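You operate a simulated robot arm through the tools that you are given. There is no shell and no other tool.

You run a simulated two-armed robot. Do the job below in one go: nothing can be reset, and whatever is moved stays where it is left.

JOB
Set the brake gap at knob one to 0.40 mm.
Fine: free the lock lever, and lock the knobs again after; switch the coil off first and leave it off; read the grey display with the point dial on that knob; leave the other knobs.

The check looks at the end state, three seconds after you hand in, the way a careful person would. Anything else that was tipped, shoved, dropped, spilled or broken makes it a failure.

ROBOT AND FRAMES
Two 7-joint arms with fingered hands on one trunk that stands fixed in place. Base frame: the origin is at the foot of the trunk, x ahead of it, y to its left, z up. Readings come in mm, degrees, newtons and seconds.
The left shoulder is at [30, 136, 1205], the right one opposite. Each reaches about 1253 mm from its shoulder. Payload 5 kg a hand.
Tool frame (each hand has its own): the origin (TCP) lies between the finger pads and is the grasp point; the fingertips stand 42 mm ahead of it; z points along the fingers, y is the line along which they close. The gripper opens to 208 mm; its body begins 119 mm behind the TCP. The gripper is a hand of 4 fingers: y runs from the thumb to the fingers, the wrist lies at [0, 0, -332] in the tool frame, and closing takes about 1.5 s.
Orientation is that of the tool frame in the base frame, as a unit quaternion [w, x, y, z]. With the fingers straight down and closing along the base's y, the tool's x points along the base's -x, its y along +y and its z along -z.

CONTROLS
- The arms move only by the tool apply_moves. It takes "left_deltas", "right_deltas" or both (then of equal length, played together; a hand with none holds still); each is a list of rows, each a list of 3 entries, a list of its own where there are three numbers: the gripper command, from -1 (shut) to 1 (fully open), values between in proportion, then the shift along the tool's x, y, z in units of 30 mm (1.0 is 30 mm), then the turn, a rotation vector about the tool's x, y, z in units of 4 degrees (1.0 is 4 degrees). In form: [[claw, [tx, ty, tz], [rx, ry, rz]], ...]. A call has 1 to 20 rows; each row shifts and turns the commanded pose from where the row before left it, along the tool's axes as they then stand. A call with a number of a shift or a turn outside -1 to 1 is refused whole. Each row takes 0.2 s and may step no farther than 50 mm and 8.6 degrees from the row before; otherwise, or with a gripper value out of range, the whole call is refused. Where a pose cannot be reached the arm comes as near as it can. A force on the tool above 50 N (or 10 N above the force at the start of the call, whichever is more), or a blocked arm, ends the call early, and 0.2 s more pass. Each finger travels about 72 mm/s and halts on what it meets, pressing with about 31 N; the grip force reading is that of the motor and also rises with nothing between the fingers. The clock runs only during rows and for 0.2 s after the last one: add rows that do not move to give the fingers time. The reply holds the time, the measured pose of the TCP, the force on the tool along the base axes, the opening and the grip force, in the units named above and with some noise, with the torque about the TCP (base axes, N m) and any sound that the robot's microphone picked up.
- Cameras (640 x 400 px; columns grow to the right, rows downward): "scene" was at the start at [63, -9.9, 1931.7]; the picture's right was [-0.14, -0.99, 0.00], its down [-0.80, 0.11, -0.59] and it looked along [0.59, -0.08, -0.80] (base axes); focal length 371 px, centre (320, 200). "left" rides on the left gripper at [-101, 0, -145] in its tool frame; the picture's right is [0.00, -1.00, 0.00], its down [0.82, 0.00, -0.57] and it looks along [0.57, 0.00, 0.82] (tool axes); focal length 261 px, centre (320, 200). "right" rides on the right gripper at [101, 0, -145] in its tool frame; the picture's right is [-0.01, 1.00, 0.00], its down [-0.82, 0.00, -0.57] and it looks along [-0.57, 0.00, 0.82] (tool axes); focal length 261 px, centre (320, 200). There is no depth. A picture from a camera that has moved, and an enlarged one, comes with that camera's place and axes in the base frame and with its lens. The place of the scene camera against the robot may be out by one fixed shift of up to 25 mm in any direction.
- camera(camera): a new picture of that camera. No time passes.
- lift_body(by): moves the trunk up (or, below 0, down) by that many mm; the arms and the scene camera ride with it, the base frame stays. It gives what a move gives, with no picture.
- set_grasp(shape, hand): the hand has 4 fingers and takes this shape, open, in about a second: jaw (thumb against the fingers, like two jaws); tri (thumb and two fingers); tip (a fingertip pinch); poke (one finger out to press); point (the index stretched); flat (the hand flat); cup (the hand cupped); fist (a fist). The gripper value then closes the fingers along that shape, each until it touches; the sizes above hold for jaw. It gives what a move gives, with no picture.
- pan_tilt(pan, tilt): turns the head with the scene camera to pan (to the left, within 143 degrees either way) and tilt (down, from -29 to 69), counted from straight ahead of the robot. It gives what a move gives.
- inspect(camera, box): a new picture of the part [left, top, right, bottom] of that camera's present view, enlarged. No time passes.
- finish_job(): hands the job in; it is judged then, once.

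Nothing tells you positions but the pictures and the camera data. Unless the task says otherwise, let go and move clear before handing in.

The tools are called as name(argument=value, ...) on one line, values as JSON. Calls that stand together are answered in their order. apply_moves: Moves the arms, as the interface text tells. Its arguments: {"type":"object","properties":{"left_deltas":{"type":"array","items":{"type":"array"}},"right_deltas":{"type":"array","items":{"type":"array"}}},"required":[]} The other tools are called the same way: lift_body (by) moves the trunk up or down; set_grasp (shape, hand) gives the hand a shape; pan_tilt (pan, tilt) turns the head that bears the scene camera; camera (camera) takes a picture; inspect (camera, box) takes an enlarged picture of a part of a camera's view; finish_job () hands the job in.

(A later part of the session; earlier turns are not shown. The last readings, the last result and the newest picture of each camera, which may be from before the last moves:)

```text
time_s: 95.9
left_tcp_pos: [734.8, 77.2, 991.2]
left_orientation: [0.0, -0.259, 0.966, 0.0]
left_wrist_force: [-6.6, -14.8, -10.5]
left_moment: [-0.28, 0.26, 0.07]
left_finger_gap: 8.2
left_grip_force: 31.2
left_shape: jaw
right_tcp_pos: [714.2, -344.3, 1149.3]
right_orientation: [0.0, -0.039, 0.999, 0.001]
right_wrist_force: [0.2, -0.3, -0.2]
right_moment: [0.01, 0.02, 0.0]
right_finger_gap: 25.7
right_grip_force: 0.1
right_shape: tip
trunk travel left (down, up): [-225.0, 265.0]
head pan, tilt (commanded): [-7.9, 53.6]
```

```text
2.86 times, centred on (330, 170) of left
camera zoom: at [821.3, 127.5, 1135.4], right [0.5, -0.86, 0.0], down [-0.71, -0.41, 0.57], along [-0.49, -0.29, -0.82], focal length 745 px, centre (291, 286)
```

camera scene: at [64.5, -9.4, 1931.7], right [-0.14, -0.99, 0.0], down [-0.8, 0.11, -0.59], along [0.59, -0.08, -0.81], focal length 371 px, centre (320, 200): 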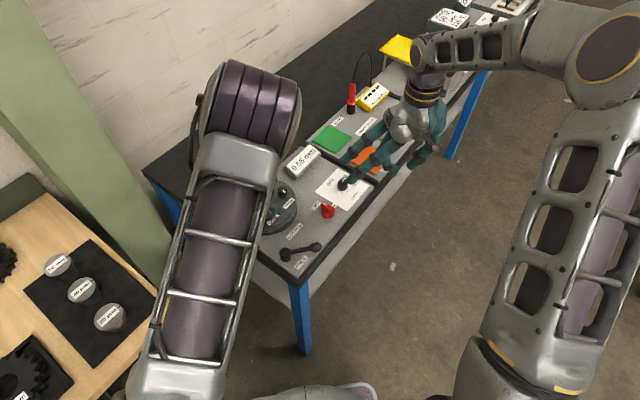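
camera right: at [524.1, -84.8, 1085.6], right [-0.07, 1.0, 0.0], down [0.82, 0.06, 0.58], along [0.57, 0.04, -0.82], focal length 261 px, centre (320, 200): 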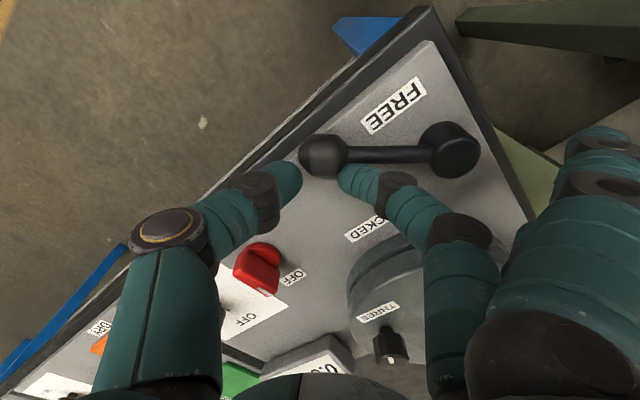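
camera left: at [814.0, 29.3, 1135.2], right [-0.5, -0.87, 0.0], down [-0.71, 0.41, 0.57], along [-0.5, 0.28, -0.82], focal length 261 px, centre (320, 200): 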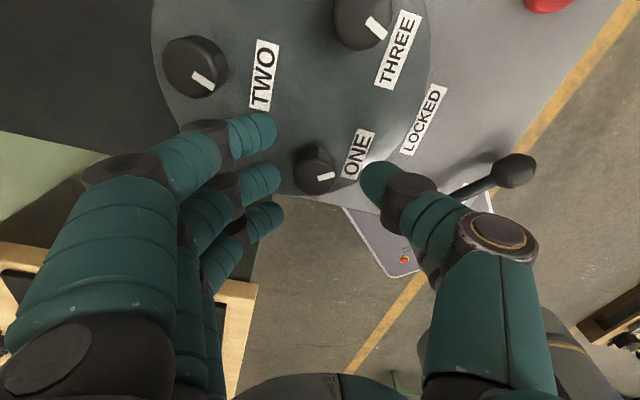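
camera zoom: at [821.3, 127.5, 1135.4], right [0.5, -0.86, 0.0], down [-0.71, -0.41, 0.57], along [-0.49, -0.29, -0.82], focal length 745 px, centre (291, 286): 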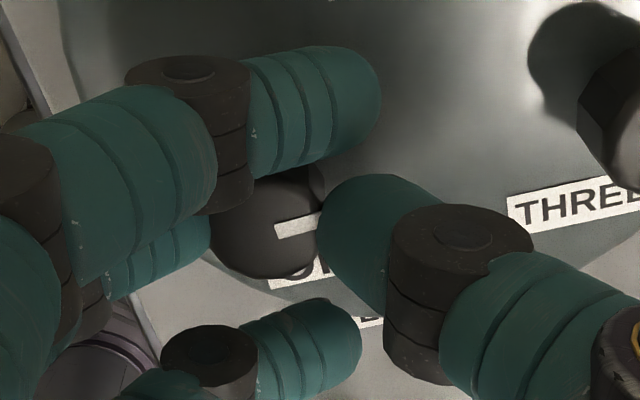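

It already reads 0.40 mm at about 120°, so a step is nearer 24°. To sit in the middle of the 0.40 band rather than at its edge, I'll probe slowly for the lower edge.

apply_moves(left_deltas=[[-1, [-0.012, -0.03, 0], [0, 0, -1]], [-1, [-0.012, -0.03, 0], [0, 0, -1]], [-1, [0, 0, 0], [0, 0, 0]]])

inspect(camera="scene", box=[270, 130, 350, 200])

apply_moves(left_deltas=[[-1, [-0.012, 0, 0], [0, 0, -1]], [-1, [0, 0, 0], [0, 0, 0]]])

inspect(camera="scene", box=[270, 130, 350, 200])

apply_moves(left_deltas=[[-1, [-0.012, 0, 0], [0, 0, -1]], [-1, [0, 0, 0], [0, 0, 0]]])

inspect(camera="scene", box=[270, 130, 350, 200])

```text
time_s: 96.7
left_tcp_pos: [737.4, 78.0, 990.4]
left_orientation: [0.0, -0.326, 0.945, 0.001]
left_wrist_force: [-10.0, -10.1, -7.2]
left_moment: [-0.1, 0.37, 0.14]
left_finger_gap: 8.1
left_grip_force: 31.0
left_shape: jaw
right_tcp_pos: [713.2, -343.6, 1150.4]
right_orientation: [0.0, -0.04, 0.999, 0.0]
right_wrist_force: [-0.6, -0.2, 0.3]
right_moment: [-0.01, 0.04, 0.01]
right_finger_gap: 25.9
right_grip_force: 0.1
right_shape: tip
trunk travel left (down, up): [-225.0, 265.0]
head pan, tilt (commanded): [-7.9, 53.6]
```

```text
5.71 times, centred on (310, 165) of scene
camera zoom: at [62.7, -10.9, 1931.8], right [-0.14, -0.99, 0.0], down [-0.8, 0.11, -0.59], along [0.59, -0.08, -0.8], focal length 2122 px, centre (377, 400)
```

zoom: 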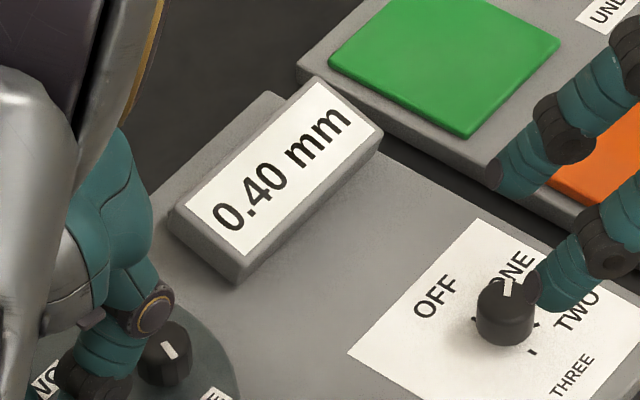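

```text
time_s: 97.3
left_tcp_pos: [737.1, 76.7, 990.2]
left_orientation: [0.0, -0.359, 0.933, 0.0]
left_wrist_force: [-8.0, -9.6, -5.3]
left_moment: [-0.13, 0.39, 0.11]
left_finger_gap: 8.2
left_grip_force: 31.4
left_shape: jaw
right_tcp_pos: [714.5, -342.6, 1149.5]
right_orientation: [-0.001, -0.04, 0.999, 0.0]
right_wrist_force: [0.4, -1.0, 0.3]
right_moment: [-0.01, -0.01, 0.01]
right_finger_gap: 25.6
right_grip_force: 0.0
right_shape: tip
trunk travel left (down, up): [-225.0, 265.0]
head pan, tilt (commanded): [-7.9, 53.6]
```

```text
5.71 times, centred on (310, 165) of scene
camera zoom: at [62.6, -10.8, 1931.7], right [-0.14, -0.99, 0.0], down [-0.8, 0.11, -0.59], along [0.59, -0.08, -0.8], focal length 2122 px, centre (377, 400)
```

zoom: 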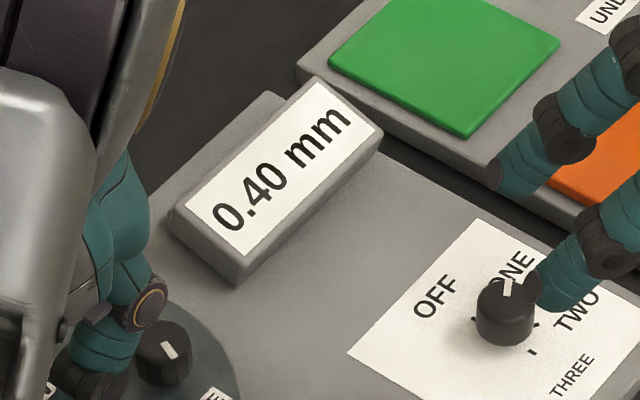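

```text
time_s: 97.9
left_tcp_pos: [737.7, 77.3, 991.4]
left_orientation: [0.0, -0.391, 0.92, 0.0]
left_wrist_force: [-5.8, -9.5, -4.6]
left_moment: [-0.06, 0.37, 0.06]
left_finger_gap: 7.8
left_grip_force: 31.3
left_shape: jaw
right_tcp_pos: [714.3, -343.7, 1150.1]
right_orientation: [0.0, -0.039, 0.999, 0.0]
right_wrist_force: [0.0, -0.3, -0.3]
right_moment: [0.0, 0.0, -0.02]
right_finger_gap: 25.8
right_grip_force: 0.1
right_shape: tip
trunk travel left (down, up): [-225.0, 265.0]
head pan, tilt (commanded): [-7.9, 53.6]
```

```text
5.71 times, centred on (310, 165) of scene
camera zoom: at [62.8, -10.8, 1931.7], right [-0.14, -0.99, 0.0], down [-0.8, 0.11, -0.59], along [0.59, -0.08, -0.8], focal length 2122 px, centre (377, 400)
```

zoom: 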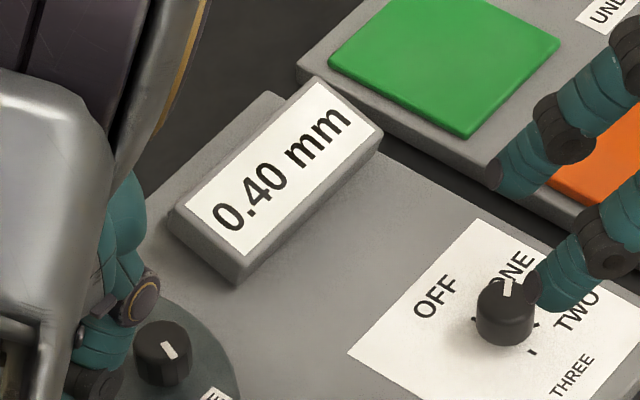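

apply_moves(left_deltas=[[-1, [-0.012, 0, 0], [0, 0, -1]], [-1, [0, 0, 0], [0, 0, 0]]])

inspect(camera="scene", box=[270, 130, 350, 200])

inspect(camera="left", box=[240, 100, 420, 240])

apply_moves(left_deltas=[[-1, [-0.012, 0, 0], [0, 0, -1]], [-1, [0, 0, 0], [0, 0, 0]]])

inspect(camera="scene", box=[270, 130, 350, 200])

```text
time_s: 98.5
left_tcp_pos: [736.9, 78.2, 990.7]
left_orientation: [0.0, -0.422, 0.906, 0.001]
left_wrist_force: [-4.5, -8.9, -4.4]
left_moment: [-0.09, 0.33, 0.08]
left_finger_gap: 8.2
left_grip_force: 31.3
left_shape: jaw
right_tcp_pos: [713.3, -343.4, 1150.5]
right_orientation: [0.0, -0.039, 0.999, 0.0]
right_wrist_force: [0.7, 0.0, -0.1]
right_moment: [-0.02, 0.0, 0.04]
right_finger_gap: 25.6
right_grip_force: 0.0
right_shape: tip
trunk travel left (down, up): [-225.0, 265.0]
head pan, tilt (commanded): [-7.9, 53.6]
```

```text
5.71 times, centred on (310, 165) of scene
camera zoom: at [62.9, -10.8, 1931.7], right [-0.14, -0.99, 0.0], down [-0.8, 0.11, -0.59], along [0.59, -0.08, -0.8], focal length 2122 px, centre (377, 400)
```

zoom: 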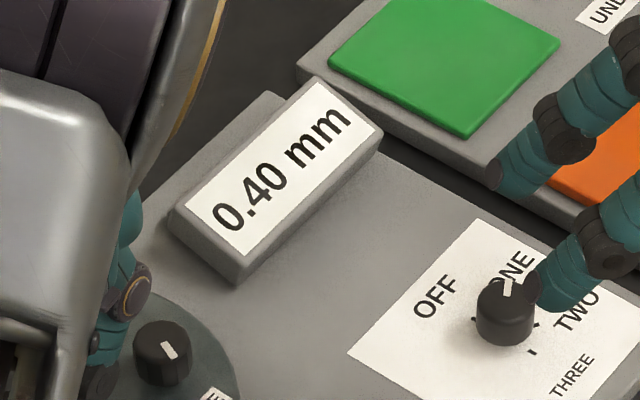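

```text
2.86 times, centred on (330, 170) of left
camera zoom: at [801.5, 155.0, 1135.5], right [0.77, -0.64, 0.0], down [-0.52, -0.63, 0.57], along [-0.37, -0.44, -0.82], focal length 745 px, centre (291, 286)
```

zoom: 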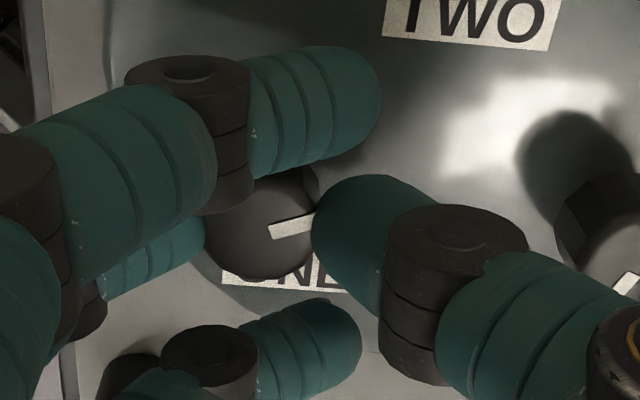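

```text
time_s: 99.1
left_tcp_pos: [737.7, 77.2, 991.3]
left_orientation: [0.0, -0.454, 0.891, -0.001]
left_wrist_force: [-3.9, -6.5, -5.0]
left_moment: [-0.07, 0.32, 0.13]
left_finger_gap: 8.3
left_grip_force: 30.9
left_shape: jaw
right_tcp_pos: [714.7, -342.4, 1150.3]
right_orientation: [0.0, -0.039, 0.999, 0.0]
right_wrist_force: [-0.4, 0.8, 0.1]
right_moment: [-0.01, -0.02, 0.01]
right_finger_gap: 25.7
right_grip_force: 0.0
right_shape: tip
trunk travel left (down, up): [-225.0, 265.0]
head pan, tilt (commanded): [-7.9, 53.6]
```

```text
5.71 times, centred on (310, 165) of scene
camera zoom: at [63.1, -10.6, 1931.7], right [-0.14, -0.99, 0.0], down [-0.8, 0.11, -0.59], along [0.59, -0.08, -0.8], focal length 2122 px, centre (377, 400)
```

zoom: 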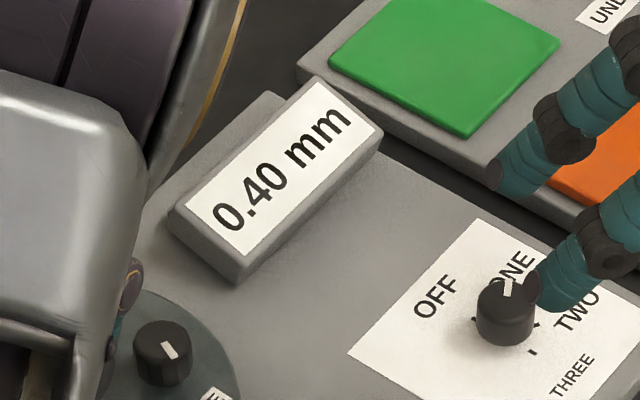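

Still 0.40 at 144° total. I'm nudging a little further to find the lower edge of the band.

apply_moves(left_deltas=[[-1, [-0.012, 0, 0], [0, 0, -0.75]], [-1, [0, 0, 0], [0, 0, 0]]])

inspect(camera="scene", box=[270, 130, 350, 200])

apply_moves(left_deltas=[[-1, [-0.012, 0, 0], [0, 0, -0.75]], [-1, [0, 0, 0], [0, 0, 0]]])

inspect(camera="scene", box=[270, 130, 350, 200])

```text
time_s: 99.7
left_tcp_pos: [738.0, 77.6, 991.0]
left_orientation: [0.0, -0.477, 0.879, 0.0]
left_wrist_force: [-3.7, -6.4, -4.7]
left_moment: [-0.03, 0.33, 0.05]
left_finger_gap: 8.3
left_grip_force: 31.2
left_shape: jaw
right_tcp_pos: [714.6, -342.4, 1149.4]
right_orientation: [-0.001, -0.039, 0.999, 0.001]
right_wrist_force: [-0.3, -1.0, 0.2]
right_moment: [0.03, 0.02, 0.01]
right_finger_gap: 25.8
right_grip_force: 0.2
right_shape: tip
trunk travel left (down, up): [-225.0, 265.0]
head pan, tilt (commanded): [-7.9, 53.6]
```

```text
5.71 times, centred on (310, 165) of scene
camera zoom: at [63.0, -10.6, 1931.7], right [-0.14, -0.99, 0.0], down [-0.8, 0.11, -0.59], along [0.59, -0.08, -0.8], focal length 2122 px, centre (377, 400)
```

zoom: 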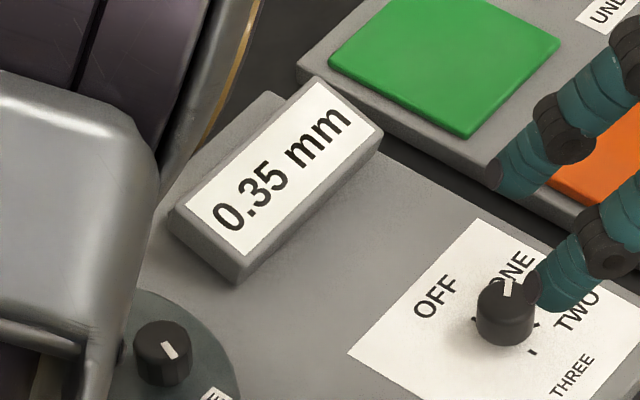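

```text
time_s: 100.3
left_tcp_pos: [739.1, 79.3, 990.0]
left_orientation: [0.0, -0.5, 0.866, 0.0]
left_wrist_force: [-1.0, -4.9, 1.3]
left_moment: [0.03, 0.29, 0.02]
left_finger_gap: 8.3
left_grip_force: 30.5
left_shape: jaw
right_tcp_pos: [714.9, -343.5, 1149.6]
right_orientation: [-0.001, -0.039, 0.999, 0.0]
right_wrist_force: [-1.1, 0.1, -1.0]
right_moment: [-0.03, -0.02, -0.01]
right_finger_gap: 26.1
right_grip_force: 0.0
right_shape: tip
trunk travel left (down, up): [-225.0, 265.0]
head pan, tilt (commanded): [-7.9, 53.6]
```

```text
5.71 times, centred on (310, 165) of scene
camera zoom: at [62.9, -10.4, 1931.8], right [-0.14, -0.99, 0.0], down [-0.8, 0.11, -0.59], along [0.59, -0.08, -0.8], focal length 2122 px, centre (377, 400)
```

zoom: 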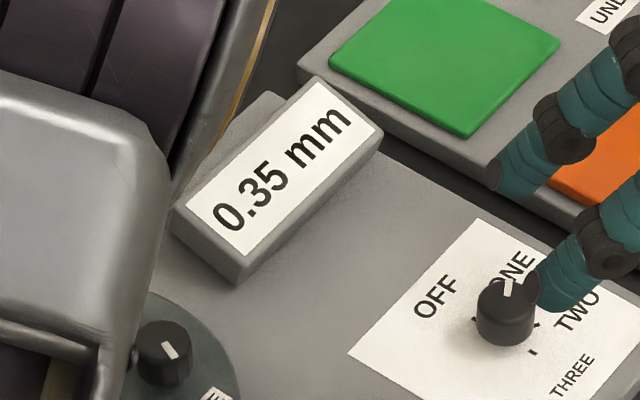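

The lower edge is at about 146°, so the band centre is near 132°. I'm turning back clockwise and checking for hysteresis as it re-enters the 0.40 band.

apply_moves(left_deltas=[[-1, [0.012, 0, 0], [0, 0, 0.75]], [-1, [0, 0, 0], [0, 0, 0]]])

inspect(camera="scene", box=[270, 130, 350, 200])

apply_moves(left_deltas=[[-1, [0.012, 0, 0], [0, 0, 0.75]], [-1, [0, 0, 0], [0, 0, 0]]])

inspect(camera="scene", box=[270, 130, 350, 200])

apply_moves(left_deltas=[[-1, [0.012, 0, 0], [0, 0, 0.75]], [-1, [0, 0, 0], [0, 0, 0]]])

inspect(camera="scene", box=[270, 130, 350, 200])

```text
time_s: 100.9
left_tcp_pos: [738.7, 78.4, 989.8]
left_orientation: [0.0, -0.476, 0.879, -0.001]
left_wrist_force: [0.7, -2.5, 0.1]
left_moment: [0.1, 0.26, 0.04]
left_finger_gap: 8.2
left_grip_force: 30.9
left_shape: jaw
right_tcp_pos: [713.3, -342.9, 1151.3]
right_orientation: [0.0, -0.039, 0.999, 0.0]
right_wrist_force: [-0.1, -0.5, -0.3]
right_moment: [0.03, 0.0, 0.0]
right_finger_gap: 25.7
right_grip_force: 0.1
right_shape: tip
trunk travel left (down, up): [-225.0, 265.0]
head pan, tilt (commanded): [-7.9, 53.6]
```

```text
5.71 times, centred on (310, 165) of scene
camera zoom: at [63.1, -10.3, 1931.7], right [-0.14, -0.99, 0.0], down [-0.8, 0.11, -0.59], along [0.59, -0.08, -0.8], focal length 2122 px, centre (377, 400)
```

zoom: 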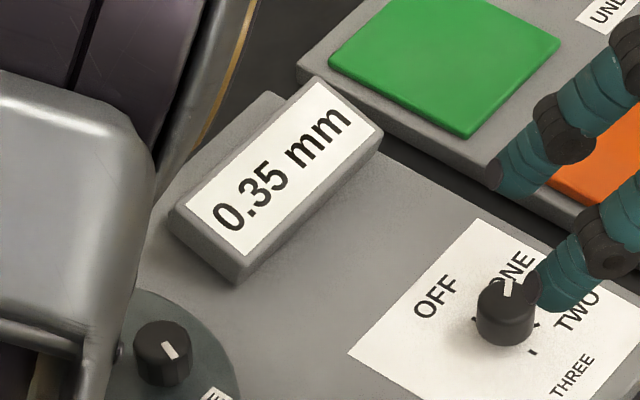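

```text
time_s: 101.5
left_tcp_pos: [738.1, 78.3, 990.2]
left_orientation: [0.0, -0.454, 0.891, 0.0]
left_wrist_force: [1.5, -1.8, -0.8]
left_moment: [0.1, 0.17, 0.0]
left_finger_gap: 8.1
left_grip_force: 31.0
left_shape: jaw
right_tcp_pos: [714.1, -343.6, 1150.4]
right_orientation: [0.0, -0.039, 0.999, 0.0]
right_wrist_force: [-0.7, 0.0, 1.0]
right_moment: [-0.01, 0.01, -0.02]
right_finger_gap: 25.7
right_grip_force: 0.1
right_shape: tip
trunk travel left (down, up): [-225.0, 265.0]
head pan, tilt (commanded): [-7.9, 53.6]
```

```text
5.71 times, centred on (310, 165) of scene
camera zoom: at [63.2, -10.3, 1931.7], right [-0.14, -0.99, 0.0], down [-0.8, 0.11, -0.59], along [0.59, -0.08, -0.8], focal length 2122 px, centre (377, 400)
```

zoom: 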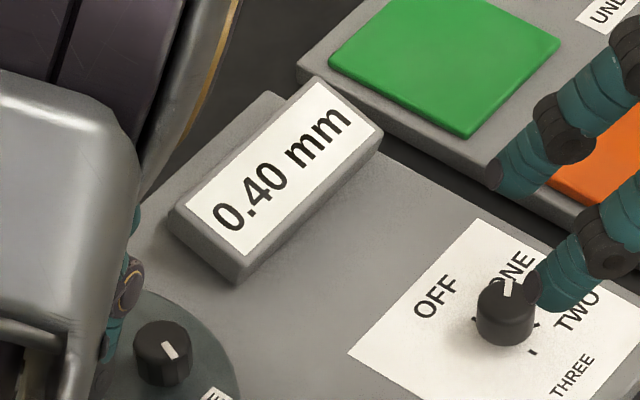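

```text
time_s: 102.1
left_tcp_pos: [737.0, 78.6, 990.0]
left_orientation: [0.0, -0.429, 0.903, 0.0]
left_wrist_force: [2.8, -3.6, -1.4]
left_moment: [0.08, 0.11, 0.0]
left_finger_gap: 8.3
left_grip_force: 30.8
left_shape: jaw
right_tcp_pos: [714.9, -342.6, 1150.1]
right_orientation: [0.0, -0.039, 0.999, -0.001]
right_wrist_force: [0.0, -0.4, 0.0]
right_moment: [-0.01, 0.01, 0.01]
right_finger_gap: 25.8
right_grip_force: 0.1
right_shape: tip
trunk travel left (down, up): [-225.0, 265.0]
head pan, tilt (commanded): [-7.9, 53.6]
```

```text
5.71 times, centred on (310, 165) of scene
camera zoom: at [63.4, -10.4, 1931.7], right [-0.14, -0.99, 0.0], down [-0.8, 0.11, -0.59], along [0.59, -0.08, -0.8], focal length 2122 px, centre (377, 400)
```

zoom: 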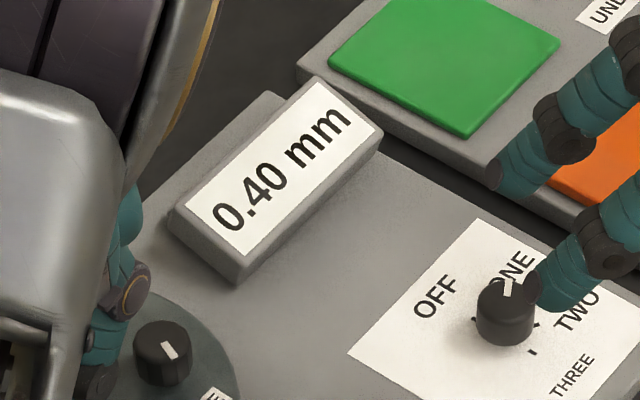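

No hysteresis; the lower edge is near 145.5°. I'm finding the upper edge the same way.

apply_moves(left_deltas=[[-1, [0.012, 0, 0], [0, 0, 1]], [-1, [0.012, 0, 0], [0, 0, 1]], [-1, [0.012, 0, 0], [0, 0, 1]], [-1, [0.012, 0, 0], [0, 0, 1]], [-1, [0.012, 0, 0], [0, 0, 0.75]], [-1, [0, 0, 0], [0, 0, 0]]])

inspect(camera="scene", box=[270, 130, 350, 200])

apply_moves(left_deltas=[[-1, [0.012, 0, 0], [0, 0, 0.75]], [-1, [0, 0, 0], [0, 0, 0]]])

inspect(camera="scene", box=[270, 130, 350, 200])

apply_moves(left_deltas=[[-1, [0.012, 0, 0], [0, 0, 0.75]], [-1, [0, 0, 0], [0, 0, 0]]])

inspect(camera="scene", box=[270, 130, 350, 200])

```text
time_s: 103.5
left_tcp_pos: [735.1, 74.9, 990.8]
left_orientation: [0.0, -0.275, 0.962, 0.0]
left_wrist_force: [-1.6, -8.9, -4.4]
left_moment: [-0.01, 0.16, 0.05]
left_finger_gap: 8.2
left_grip_force: 31.2
left_shape: jaw
right_tcp_pos: [713.5, -342.5, 1149.4]
right_orientation: [0.0, -0.038, 0.999, 0.001]
right_wrist_force: [1.0, -0.4, 0.1]
right_moment: [-0.01, -0.01, 0.02]
right_finger_gap: 25.9
right_grip_force: 0.1
right_shape: tip
trunk travel left (down, up): [-225.0, 265.0]
head pan, tilt (commanded): [-7.9, 53.6]
```

```text
5.71 times, centred on (310, 165) of scene
camera zoom: at [63.3, -10.8, 1931.7], right [-0.14, -0.99, 0.0], down [-0.8, 0.11, -0.59], along [0.59, -0.08, -0.8], focal length 2122 px, centre (377, 400)
```

zoom: 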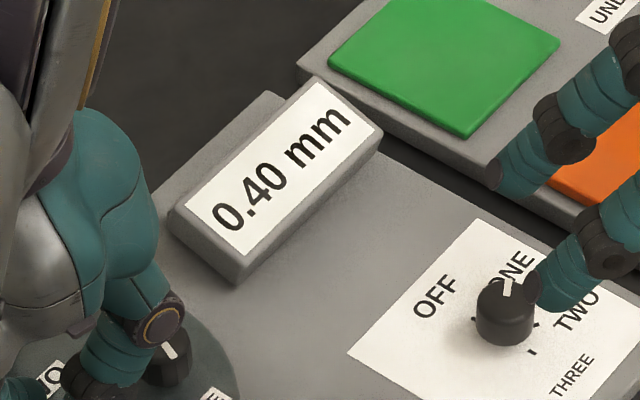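

```text
time_s: 104.1
left_tcp_pos: [734.8, 75.0, 991.2]
left_orientation: [0.0, -0.25, 0.968, 0.001]
left_wrist_force: [-3.0, -10.4, -5.1]
left_moment: [-0.06, 0.2, 0.09]
left_finger_gap: 8.0
left_grip_force: 30.9
left_shape: jaw
right_tcp_pos: [715.3, -343.5, 1149.8]
right_orientation: [-0.001, -0.039, 0.999, 0.0]
right_wrist_force: [0.0, -0.5, 0.1]
right_moment: [0.02, 0.02, 0.02]
right_finger_gap: 25.8
right_grip_force: 0.1
right_shape: tip
trunk travel left (down, up): [-225.0, 265.0]
head pan, tilt (commanded): [-7.9, 53.6]
```

```text
5.71 times, centred on (310, 165) of scene
camera zoom: at [63.3, -11.0, 1931.7], right [-0.14, -0.99, 0.0], down [-0.8, 0.11, -0.59], along [0.59, -0.08, -0.8], focal length 2122 px, centre (377, 400)
```

zoom: 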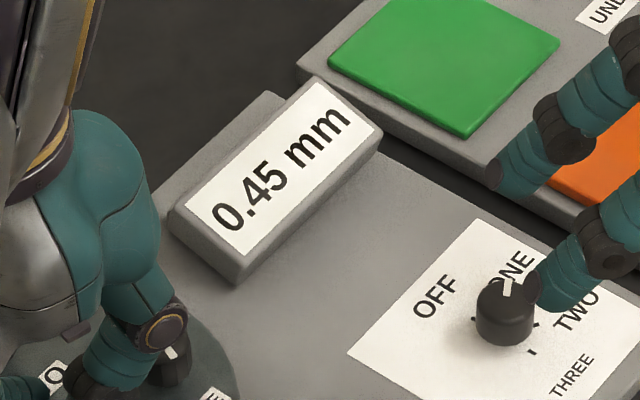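

```text
time_s: 104.7
left_tcp_pos: [734.7, 75.8, 990.9]
left_orientation: [-0.001, -0.225, 0.974, 0.0]
left_wrist_force: [-4.1, -11.4, -7.4]
left_moment: [-0.09, 0.18, 0.11]
left_finger_gap: 8.3
left_grip_force: 31.2
left_shape: jaw
right_tcp_pos: [714.1, -343.9, 1148.9]
right_orientation: [0.0, -0.039, 0.999, 0.0]
right_wrist_force: [0.2, 0.6, 0.1]
right_moment: [0.0, 0.02, -0.03]
right_finger_gap: 25.7
right_grip_force: 0.1
right_shape: tip
trunk travel left (down, up): [-225.0, 265.0]
head pan, tilt (commanded): [-7.9, 53.6]
```

```text
5.71 times, centred on (310, 165) of scene
camera zoom: at [63.3, -11.1, 1931.7], right [-0.14, -0.99, 0.0], down [-0.8, 0.11, -0.59], along [0.59, -0.08, -0.8], focal length 2122 px, centre (377, 400)
```

zoom: 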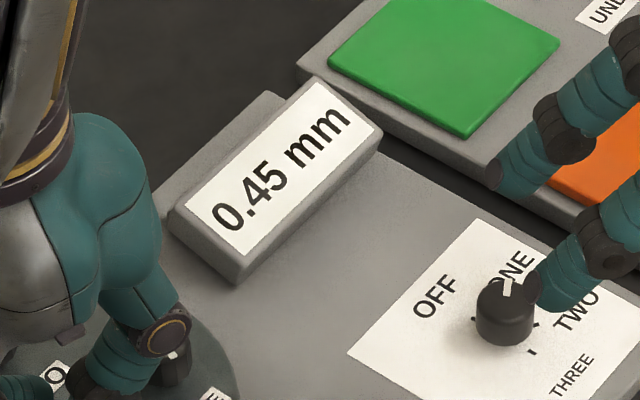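

The band runs from about 120.5° to 145.5° of hand yaw, so its centre is 133°. I'm setting the knob there.

apply_moves(left_deltas=[[-1, [-0.012, 0, 0], [0, 0, -0.85]], [-1, [-0.012, 0, 0], [0, 0, -0.85]], [-1, [-0.012, 0, 0], [0, 0, -0.85]], [-1, [-0.012, 0, 0], [0, 0, -0.85]], [-1, [-0.012, 0, 0], [0, 0, -0.85]], [-1, [0, 0, 0], [0, 0, 0]]])

inspect(camera="scene", box=[270, 130, 350, 200])

inspect(camera="left", box=[240, 100, 420, 240])

```text
time_s: 106.1
left_tcp_pos: [737.4, 77.5, 991.3]
left_orientation: [0.0, -0.366, 0.931, 0.0]
left_wrist_force: [-5.7, -8.8, -10.6]
left_moment: [-0.09, 0.26, 0.08]
left_finger_gap: 7.9
left_grip_force: 31.2
left_shape: jaw
right_tcp_pos: [714.3, -344.0, 1149.3]
right_orientation: [0.0, -0.04, 0.999, -0.001]
right_wrist_force: [0.1, -0.7, 0.2]
right_moment: [-0.05, -0.01, -0.02]
right_finger_gap: 25.6
right_grip_force: 0.1
right_shape: tip
trunk travel left (down, up): [-225.0, 265.0]
head pan, tilt (commanded): [-7.9, 53.6]
```

```text
5.71 times, centred on (310, 165) of scene
camera zoom: at [63.4, -10.7, 1931.7], right [-0.14, -0.99, 0.0], down [-0.8, 0.11, -0.59], along [0.59, -0.08, -0.8], focal length 2122 px, centre (377, 400)
```

zoom: 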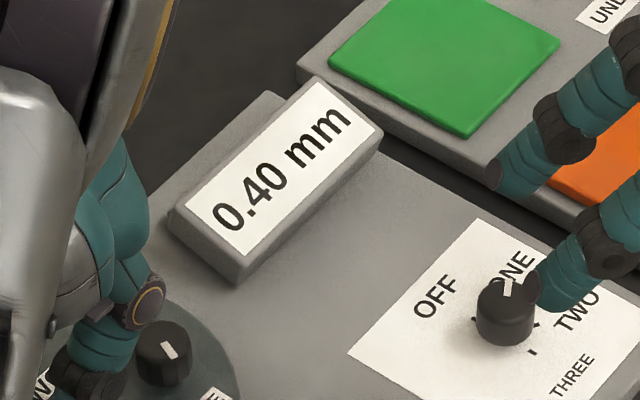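

```text
2.86 times, centred on (330, 170) of left
camera zoom: at [810.0, 145.8, 1135.7], right [0.69, -0.73, 0.0], down [-0.6, -0.56, 0.57], along [-0.42, -0.39, -0.82], focal length 745 px, centre (291, 286)
```

zoom: 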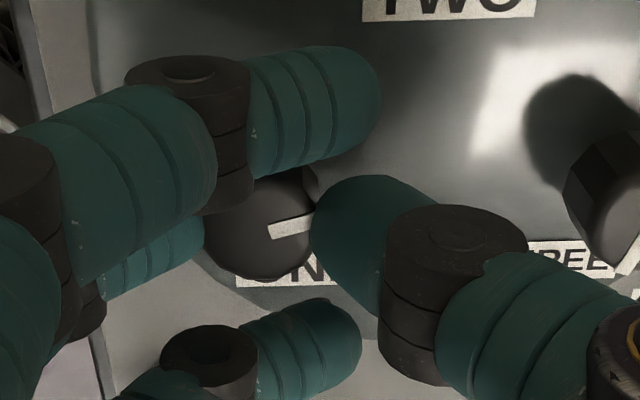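

The knob sits at the band centre, reading 0.40 mm. I'm releasing gently and lifting.

apply_moves(left_deltas=[[-0.9, [0, 0, 0], [0, 0, 0]], [-0.75, [0, 0, 0], [0, 0, 0]], [-0.6, [0, 0, 0], [0, 0, 0]], [-0.5, [0, 0, 0], [0, 0, 0]], [-0.45, [0, 0, 0], [0, 0, 0]], [-0.45, [0, 0, -0.4], [0, 0, 0]], [-0.45, [0, 0, -0.8], [0, 0, 0]], [-0.45, [0, 0, -1], [0, 0, 0]], [-0.45, [0, 0, -1], [0, 0, 0]]])

inspect(camera="scene", box=[270, 130, 350, 200])

camera(camera="left")

```text
time_s: 108.1
left_tcp_pos: [736.7, 77.0, 1088.1]
left_orientation: [0.0, -0.366, 0.931, 0.0]
left_wrist_force: [-0.7, 0.7, -0.2]
left_moment: [-0.01, -0.01, 0.05]
left_finger_gap: 56.4
left_grip_force: 0.0
left_shape: jaw
right_tcp_pos: [713.3, -343.4, 1149.8]
right_orientation: [0.0, -0.039, 0.999, 0.0]
right_wrist_force: [-0.6, -0.3, -0.3]
right_moment: [0.0, -0.05, -0.02]
right_finger_gap: 26.0
right_grip_force: 0.1
right_shape: tip
trunk travel left (down, up): [-225.0, 265.0]
head pan, tilt (commanded): [-7.9, 53.6]
```

```text
5.71 times, centred on (310, 165) of scene
camera zoom: at [62.0, -10.0, 1931.8], right [-0.14, -0.99, 0.0], down [-0.8, 0.11, -0.59], along [0.59, -0.08, -0.8], focal length 2122 px, centre (377, 400)
```

zoom: 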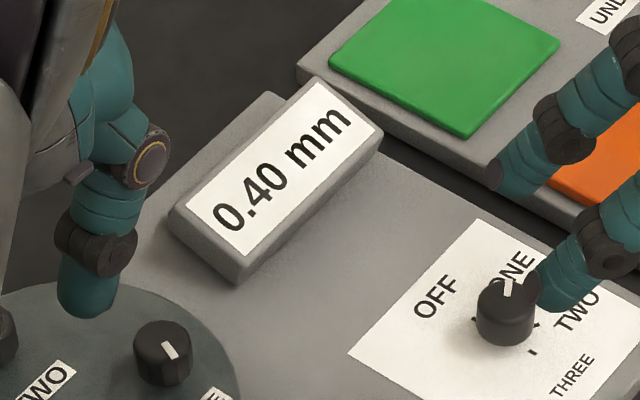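

```text
taken
camera left: at [809.8, 145.0, 1232.3], right [0.68, -0.73, 0.0], down [-0.6, -0.56, 0.57], along [-0.42, -0.39, -0.82], focal length 261 px, centre (320, 200)
```

left: 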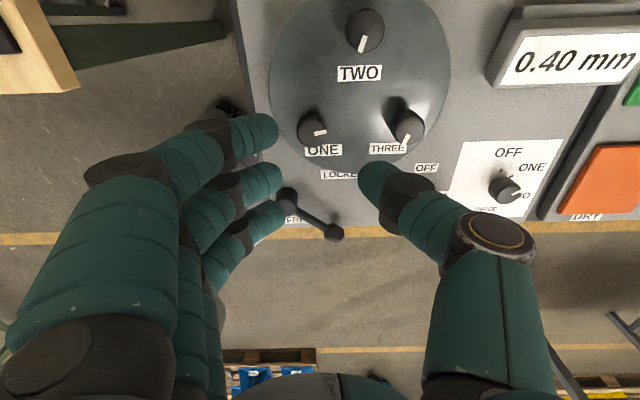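

The display holds at 0.40 mm after release. I'm retreating the left hand up and to the left, then the right hand will push the lever back to LOCKED.

apply_moves(left_deltas=[[-0.45, [0, 0, -0.7], [0, 0, 0]], [-0.45, [0, 0, -0.7], [0, 0, 0.98]], [-0.45, [0, 0, -0.6], [0, 0, 0.98]], [-0.45, [0, 0, -0.6], [0, 0, 0.98]], [-0.45, [0, 0, -0.6], [0, 0, 0.98]], [-0.45, [0, 0, -0.6], [0, 0, 0.98]], [-0.45, [0, 0, -0.6], [0, 0, 0.98]], [-0.45, [0, 0, -0.6], [0, 0, 0.98]], [-0.45, [0, 0, -0.6], [0, 0, 0.98]], [-0.45, [0, 0, -0.6], [0, 0, 0.98]], [-0.45, [0, 0, -0.6], [0, 0, 0.98]], [-0.45, [0, 0, 0], [0, 0, 0.98]], [-0.45, [0, 1, 0], [0, 0, 0]], [-0.45, [0, 1, 0], [0, 0, 0]], [-0.45, [0, 1, 0], [0, 0, 0]], [-0.45, [0, 1, 0], [0, 0, 0]], [-0.45, [0, 1, 0], [0, 0, 0]], [-0.45, [0, 1, 0], [0, 0, 0]]])

apply_moves(right_deltas=[[-0.75, [0.415, 0.898, 0], [0, 0, 0]], [-0.75, [0.415, 0.898, 0], [0, 0, 0]], [-0.75, [0.415, 0.898, 0], [0, 0, 0]], [-0.75, [0.415, 0.898, 0], [0, 0, 0]], [-0.75, [0.415, 0.898, 0], [0, 0, 0]], [-0.75, [0.415, 0.898, 0], [0, 0, 0]], [-0.75, [0.415, 0.898, 0], [0, 0, 0]], [-0.75, [0.415, 0.898, 0], [0, 0, 0]], [-0.75, [0.415, 0.898, 0], [0, 0, 0]], [-0.75, [0.415, 0.898, 0], [0, 0, 0]], [-0.75, [0, 0, 1], [0, 0, 0]], [-0.75, [0, 0, 1], [0, 0, 0]], [-0.75, [0, 0, 1], [0, 0, 0]], [-0.75, [0, 0, 1], [0, 0, 0]], [-0.75, [0, 0, 0], [0, 0, 0]]])

camera(camera="right")

camera(camera="scene")

inspect(camera="left", box=[380, 60, 560, 200])

```text
time_s: 111.9
left_tcp_pos: [737.1, 259.8, 1291.5]
left_orientation: [0.0, 0.002, 1.0, -0.001]
left_wrist_force: [-0.3, 1.1, -0.6]
left_moment: [0.01, 0.0, 0.0]
left_finger_gap: 57.1
left_grip_force: 0.0
left_shape: jaw
right_tcp_pos: [714.6, -341.6, 1151.5]
right_orientation: [0.0, -0.039, 0.999, 0.0]
right_wrist_force: [0.7, 1.7, 0.2]
right_moment: [-0.14, 0.03, -0.02]
right_finger_gap: 25.8
right_grip_force: 0.1
right_shape: tip
trunk travel left (down, up): [-225.0, 265.0]
head pan, tilt (commanded): [-7.9, 53.6]
```

```text
time_s: 115.1
left_tcp_pos: [736.8, 258.7, 1291.3]
left_orientation: [0.001, 0.001, 1.0, 0.0]
left_wrist_force: [-0.9, 0.0, 0.3]
left_moment: [-0.01, -0.06, -0.04]
left_finger_gap: 56.8
left_grip_force: 0.0
left_shape: jaw
right_tcp_pos: [568.3, -82.6, 1027.7]
right_orientation: [0.0, -0.04, 0.999, 0.0]
right_wrist_force: [-0.6, 0.7, 0.4]
right_moment: [0.0, -0.06, -0.03]
right_finger_gap: 25.7
right_grip_force: 0.1
right_shape: tip
trunk travel left (down, up): [-225.0, 265.0]
head pan, tilt (commanded): [-7.9, 53.6]
```

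```text
taken
camera right: at [469.9, -88.9, 1173.6], right [-0.07, 1.0, 0.0], down [0.82, 0.06, 0.57], along [0.57, 0.04, -0.82], focal length 261 px, centre (320, 200)
```

right: 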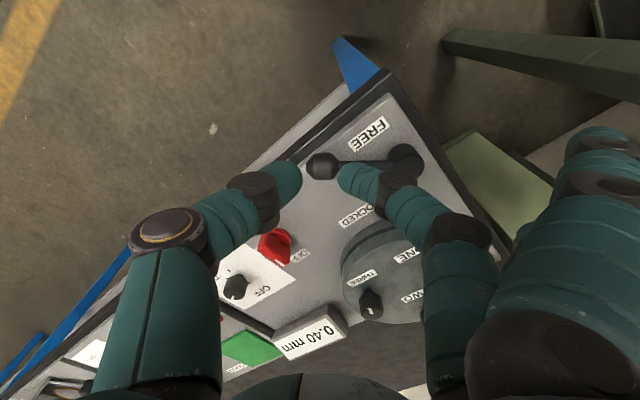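

```text
taken
camera scene: at [61.9, -9.7, 1931.8], right [-0.14, -0.99, 0.0], down [-0.8, 0.11, -0.59], along [0.59, -0.08, -0.8], focal length 371 px, centre (320, 200)
```

scene: 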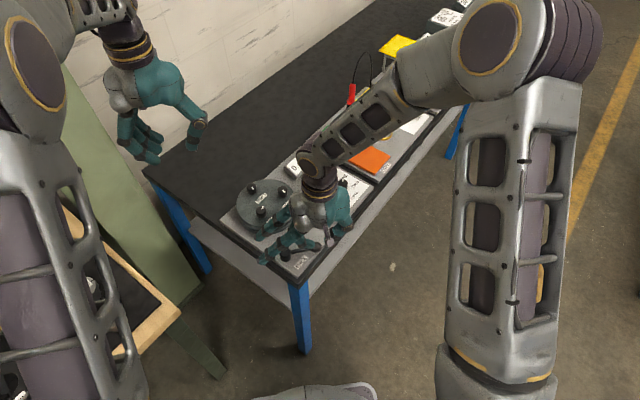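

```text
2.86 times, centred on (470, 130) of left
camera zoom: at [836.8, 258.6, 1436.2], right [0.0, -1.0, 0.0], down [-0.82, 0.0, 0.57], along [-0.57, 0.0, -0.82], focal length 745 px, centre (-109, 400)
```

zoom: 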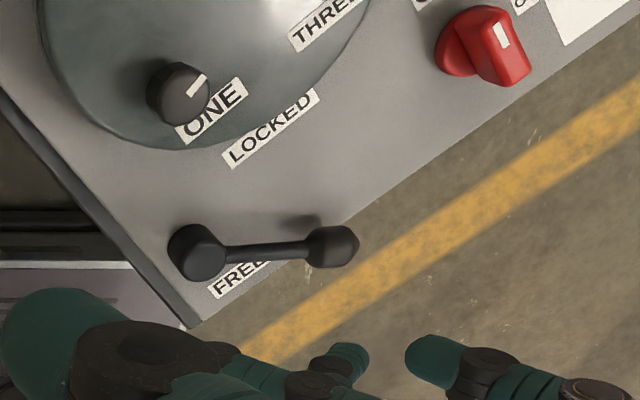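

The lever ball is near (609,-75) and the pinch is on its robot side. I'm lowering to ball height.

apply_moves(right_deltas=[[-0.75, [0.15, 0, 0.5], [0, 0, 0]], [-0.75, [0, 0, 0.9], [0, 0, 0]], [-0.75, [0, 0, 0.9], [0, 0, 0]], [-0.75, [0, 0, 0.5], [0, 0, 0]], [-0.75, [0, 0, 0], [0, 0, 0]]])

camera(camera="right")

inspect(camera="left", box=[380, 60, 560, 200])

```text
time_s: 116.3
left_tcp_pos: [737.4, 258.2, 1290.8]
left_orientation: [0.0, 0.001, 1.0, 0.0]
left_wrist_force: [-0.5, 0.1, 0.5]
left_moment: [0.01, -0.05, 0.01]
left_finger_gap: 56.8
left_grip_force: 0.1
left_shape: jaw
right_tcp_pos: [565.4, -82.4, 946.9]
right_orientation: [-0.001, -0.039, 0.999, 0.0]
right_wrist_force: [0.2, -0.4, 0.3]
right_moment: [0.01, -0.01, 0.0]
right_finger_gap: 26.0
right_grip_force: 0.0
right_shape: tip
trunk travel left (down, up): [-225.0, 265.0]
head pan, tilt (commanded): [-7.9, 53.6]
```

```text
taken
camera right: at [466.2, -90.0, 1091.1], right [-0.07, 1.0, 0.0], down [0.82, 0.06, 0.57], along [0.57, 0.04, -0.82], focal length 261 px, centre (320, 200)
```

right: 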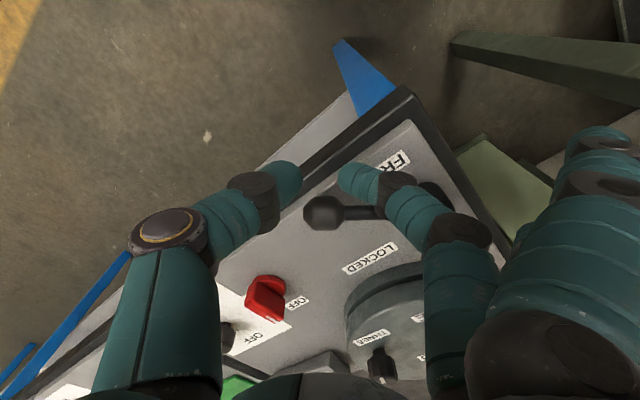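

```text
2.86 times, centred on (470, 130) of left
camera zoom: at [837.5, 258.4, 1435.7], right [0.0, -1.0, 0.0], down [-0.82, 0.0, 0.57], along [-0.57, 0.0, -0.82], focal length 745 px, centre (-109, 400)
```

zoom: 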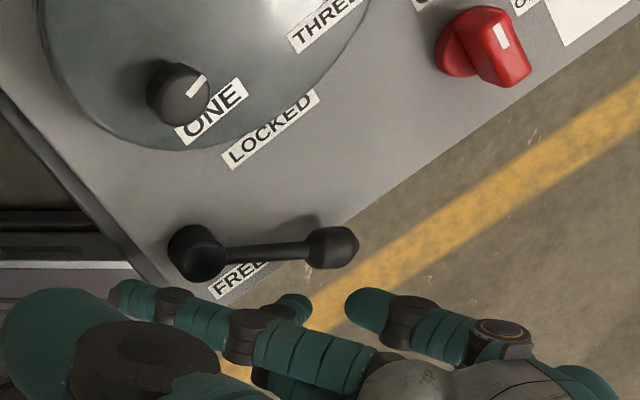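

Contact side is clear. I'm pushing the ball counter-clockwise about the pivot towards LOCKED, first 20°.

apply_moves(right_deltas=[[-0.75, [-0.18, 0, 0.07], [0, 0, 0]], [-0.75, [-0.18, 0, 0.07], [0, 0, 0]], [-0.75, [-0.234, -0.068, 0], [0, 0, -1]], [-0.75, [-0.234, -0.068, 0], [0, 0, -1]], [-0.75, [-0.234, -0.068, 0], [0, 0, -1]], [-0.75, [-0.234, -0.068, 0], [0, 0, -1]], [-0.75, [-0.234, -0.068, 0], [0, 0, -1]]])

camera(camera="right")

inspect(camera="left", box=[380, 60, 560, 200])

```text
time_s: 117.9
left_tcp_pos: [737.7, 258.4, 1289.6]
left_orientation: [0.0, 0.001, 1.0, 0.0]
left_wrist_force: [0.1, -0.2, -0.1]
left_moment: [0.02, 0.03, 0.01]
left_finger_gap: 56.7
left_grip_force: 0.1
left_shape: jaw
right_tcp_pos: [611.4, -84.8, 941.9]
right_orientation: [0.0, -0.212, 0.977, 0.0]
right_wrist_force: [-0.2, -0.1, 0.7]
right_moment: [0.01, 0.07, -0.01]
right_finger_gap: 26.1
right_grip_force: 0.0
right_shape: tip
trunk travel left (down, up): [-225.0, 265.0]
head pan, tilt (commanded): [-7.9, 53.6]
```

```text
taken
camera right: at [521.2, -126.0, 1087.7], right [-0.41, 0.91, 0.0], down [0.75, 0.34, 0.57], along [0.52, 0.23, -0.82], focal length 261 px, centre (320, 200)
```

right: 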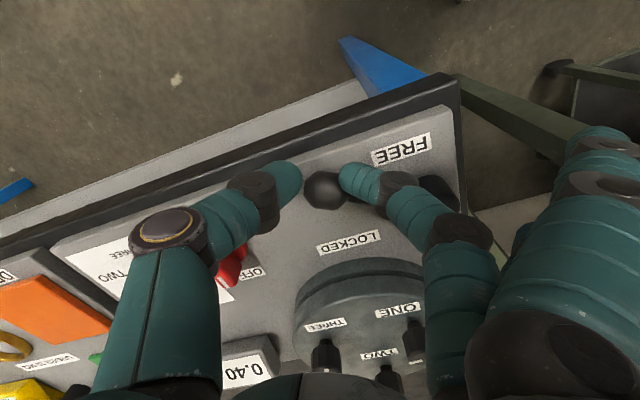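

```text
2.86 times, centred on (470, 130) of left
camera zoom: at [837.8, 258.3, 1435.6], right [0.0, -1.0, 0.0], down [-0.82, 0.0, 0.57], along [-0.57, 0.0, -0.82], focal length 745 px, centre (-109, 400)
```

zoom: 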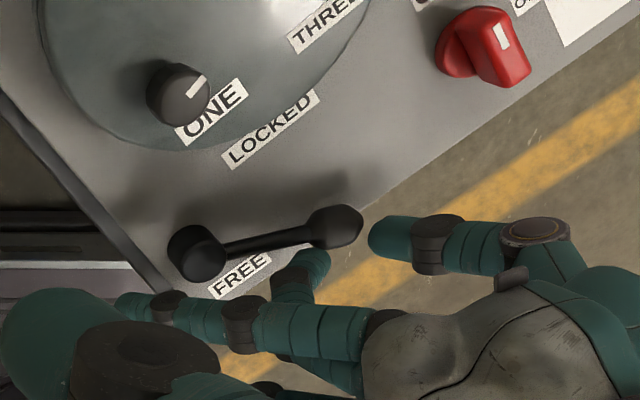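

The ball has nested between the fingertips and the lever is following. I'm continuing.

apply_moves(right_deltas=[[-0.75, [-0.234, -0.05, 0], [0, 0, -1]], [-0.75, [-0.234, -0.05, 0], [0, 0, -1]], [-0.75, [-0.234, -0.05, 0], [0, 0, -1]], [-0.75, [-0.234, -0.05, 0], [0, 0, -1]], [-0.75, [-0.234, -0.05, 0], [0, 0, -1]]])

camera(camera="right")

inspect(camera="left", box=[380, 60, 560, 200])

```text
time_s: 119.1
left_tcp_pos: [737.6, 258.5, 1289.6]
left_orientation: [0.0, 0.001, 1.0, 0.001]
left_wrist_force: [1.3, 0.2, 0.5]
left_moment: [0.0, 0.02, 0.02]
left_finger_gap: 56.7
left_grip_force: 0.1
left_shape: jaw
right_tcp_pos: [646.5, -73.0, 940.8]
right_orientation: [0.0, -0.378, 0.926, -0.001]
right_wrist_force: [-1.9, 0.2, 2.4]
right_moment: [-0.01, 0.04, 0.01]
right_finger_gap: 26.2
right_grip_force: 0.1
right_shape: tip
trunk travel left (down, up): [-225.0, 265.0]
head pan, tilt (commanded): [-7.9, 53.6]
```

```text
taken
camera right: at [575.7, -142.6, 1085.8], right [-0.7, 0.72, 0.0], down [0.59, 0.57, 0.57], along [0.41, 0.4, -0.82], focal length 261 px, centre (320, 200)
```

right: 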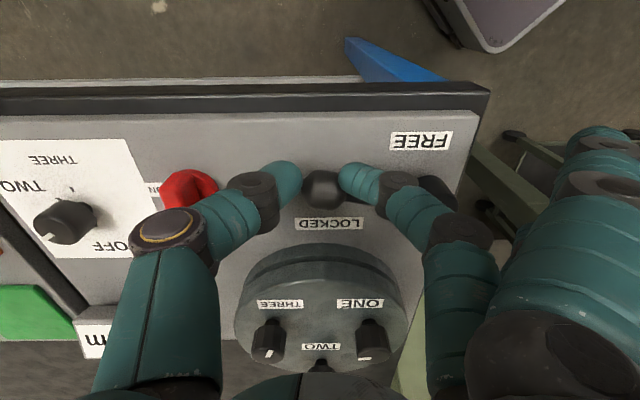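

```text
2.86 times, centred on (470, 130) of left
camera zoom: at [837.9, 258.3, 1435.5], right [0.0, -1.0, 0.0], down [-0.82, 0.0, 0.57], along [-0.57, 0.0, -0.82], focal length 745 px, centre (-109, 400)
```

zoom: 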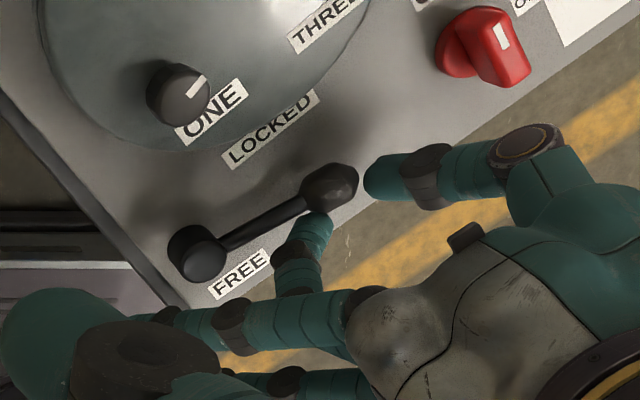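

About 11° remain to LOCKED. I'm pushing on in small steps until the stop.

apply_moves(right_deltas=[[-0.75, [-0.2, 0, 0], [0, 0, -0.2]], [-0.75, [-0.2, 0, 0], [0, 0, -0.2]], [-0.75, [-0.15, 0, 0], [0, 0, 0]], [-0.75, [0, 0, 0], [0, 0, 0]]])

inspect(camera="left", box=[380, 60, 560, 200])

camera(camera="right")

```text
time_s: 120.1
left_tcp_pos: [735.9, 257.6, 1289.4]
left_orientation: [0.0, 0.002, 1.0, 0.001]
left_wrist_force: [0.2, -0.5, 0.8]
left_moment: [0.0, -0.03, 0.0]
left_finger_gap: 56.9
left_grip_force: 0.0
left_shape: jaw
right_tcp_pos: [658.8, -61.5, 943.6]
right_orientation: [0.0, -0.391, 0.921, 0.0]
right_wrist_force: [-0.7, 0.0, 0.7]
right_moment: [0.04, -0.02, 0.02]
right_finger_gap: 26.0
right_grip_force: 0.1
right_shape: tip
trunk travel left (down, up): [-225.0, 265.0]
head pan, tilt (commanded): [-7.9, 53.6]
```

```text
2.86 times, centred on (470, 130) of left
camera zoom: at [837.6, 258.2, 1435.7], right [0.0, -1.0, 0.0], down [-0.82, 0.0, 0.57], along [-0.57, 0.0, -0.82], focal length 745 px, centre (-109, 400)
```

zoom: 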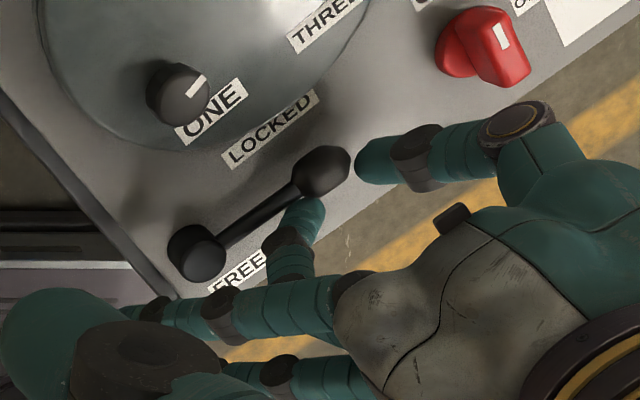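

```text
taken
camera right: at [588.9, -133.8, 1087.1], right [-0.72, 0.7, 0.0], down [0.57, 0.59, 0.57], along [0.4, 0.41, -0.82], focal length 261 px, centre (320, 200)
```

right: 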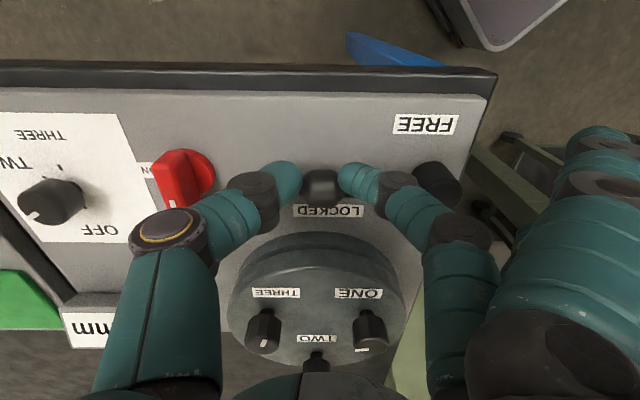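

apply_moves(right_deltas=[[-0.75, [-0.12, 0, 0], [0, 0, 0]], [-0.75, [-0.1, 0, 0], [0, 0, 0]]])

inspect(camera="left", box=[380, 60, 560, 200])

```text
time_s: 120.7
left_tcp_pos: [736.0, 256.9, 1292.7]
left_orientation: [0.0, 0.002, 1.0, 0.0]
left_wrist_force: [-1.0, -0.2, 0.2]
left_moment: [0.0, 0.01, -0.03]
left_finger_gap: 57.0
left_grip_force: 0.1
left_shape: jaw
right_tcp_pos: [658.8, -58.3, 941.4]
right_orientation: [-0.001, -0.392, 0.92, -0.001]
right_wrist_force: [-12.2, -11.8, 6.4]
right_moment: [-0.18, 0.55, 0.47]
right_finger_gap: 26.6
right_grip_force: 0.1
right_shape: tip
trunk travel left (down, up): [-225.0, 265.0]
head pan, tilt (commanded): [-7.9, 53.6]
```

```text
2.86 times, centred on (470, 130) of left
camera zoom: at [836.3, 256.9, 1436.7], right [0.0, -1.0, 0.0], down [-0.82, 0.0, 0.57], along [-0.57, 0.0, -0.82], focal length 745 px, centre (-109, 400)
```

zoom: 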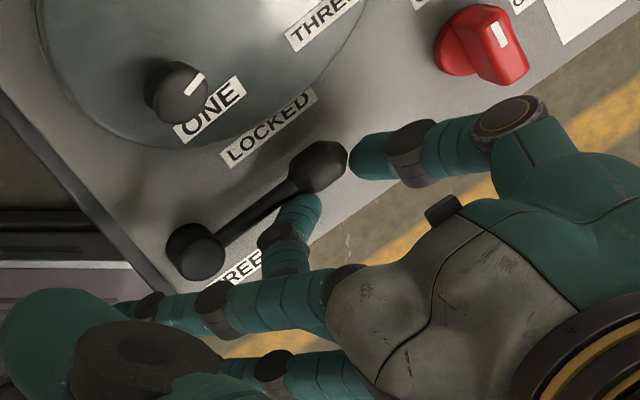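

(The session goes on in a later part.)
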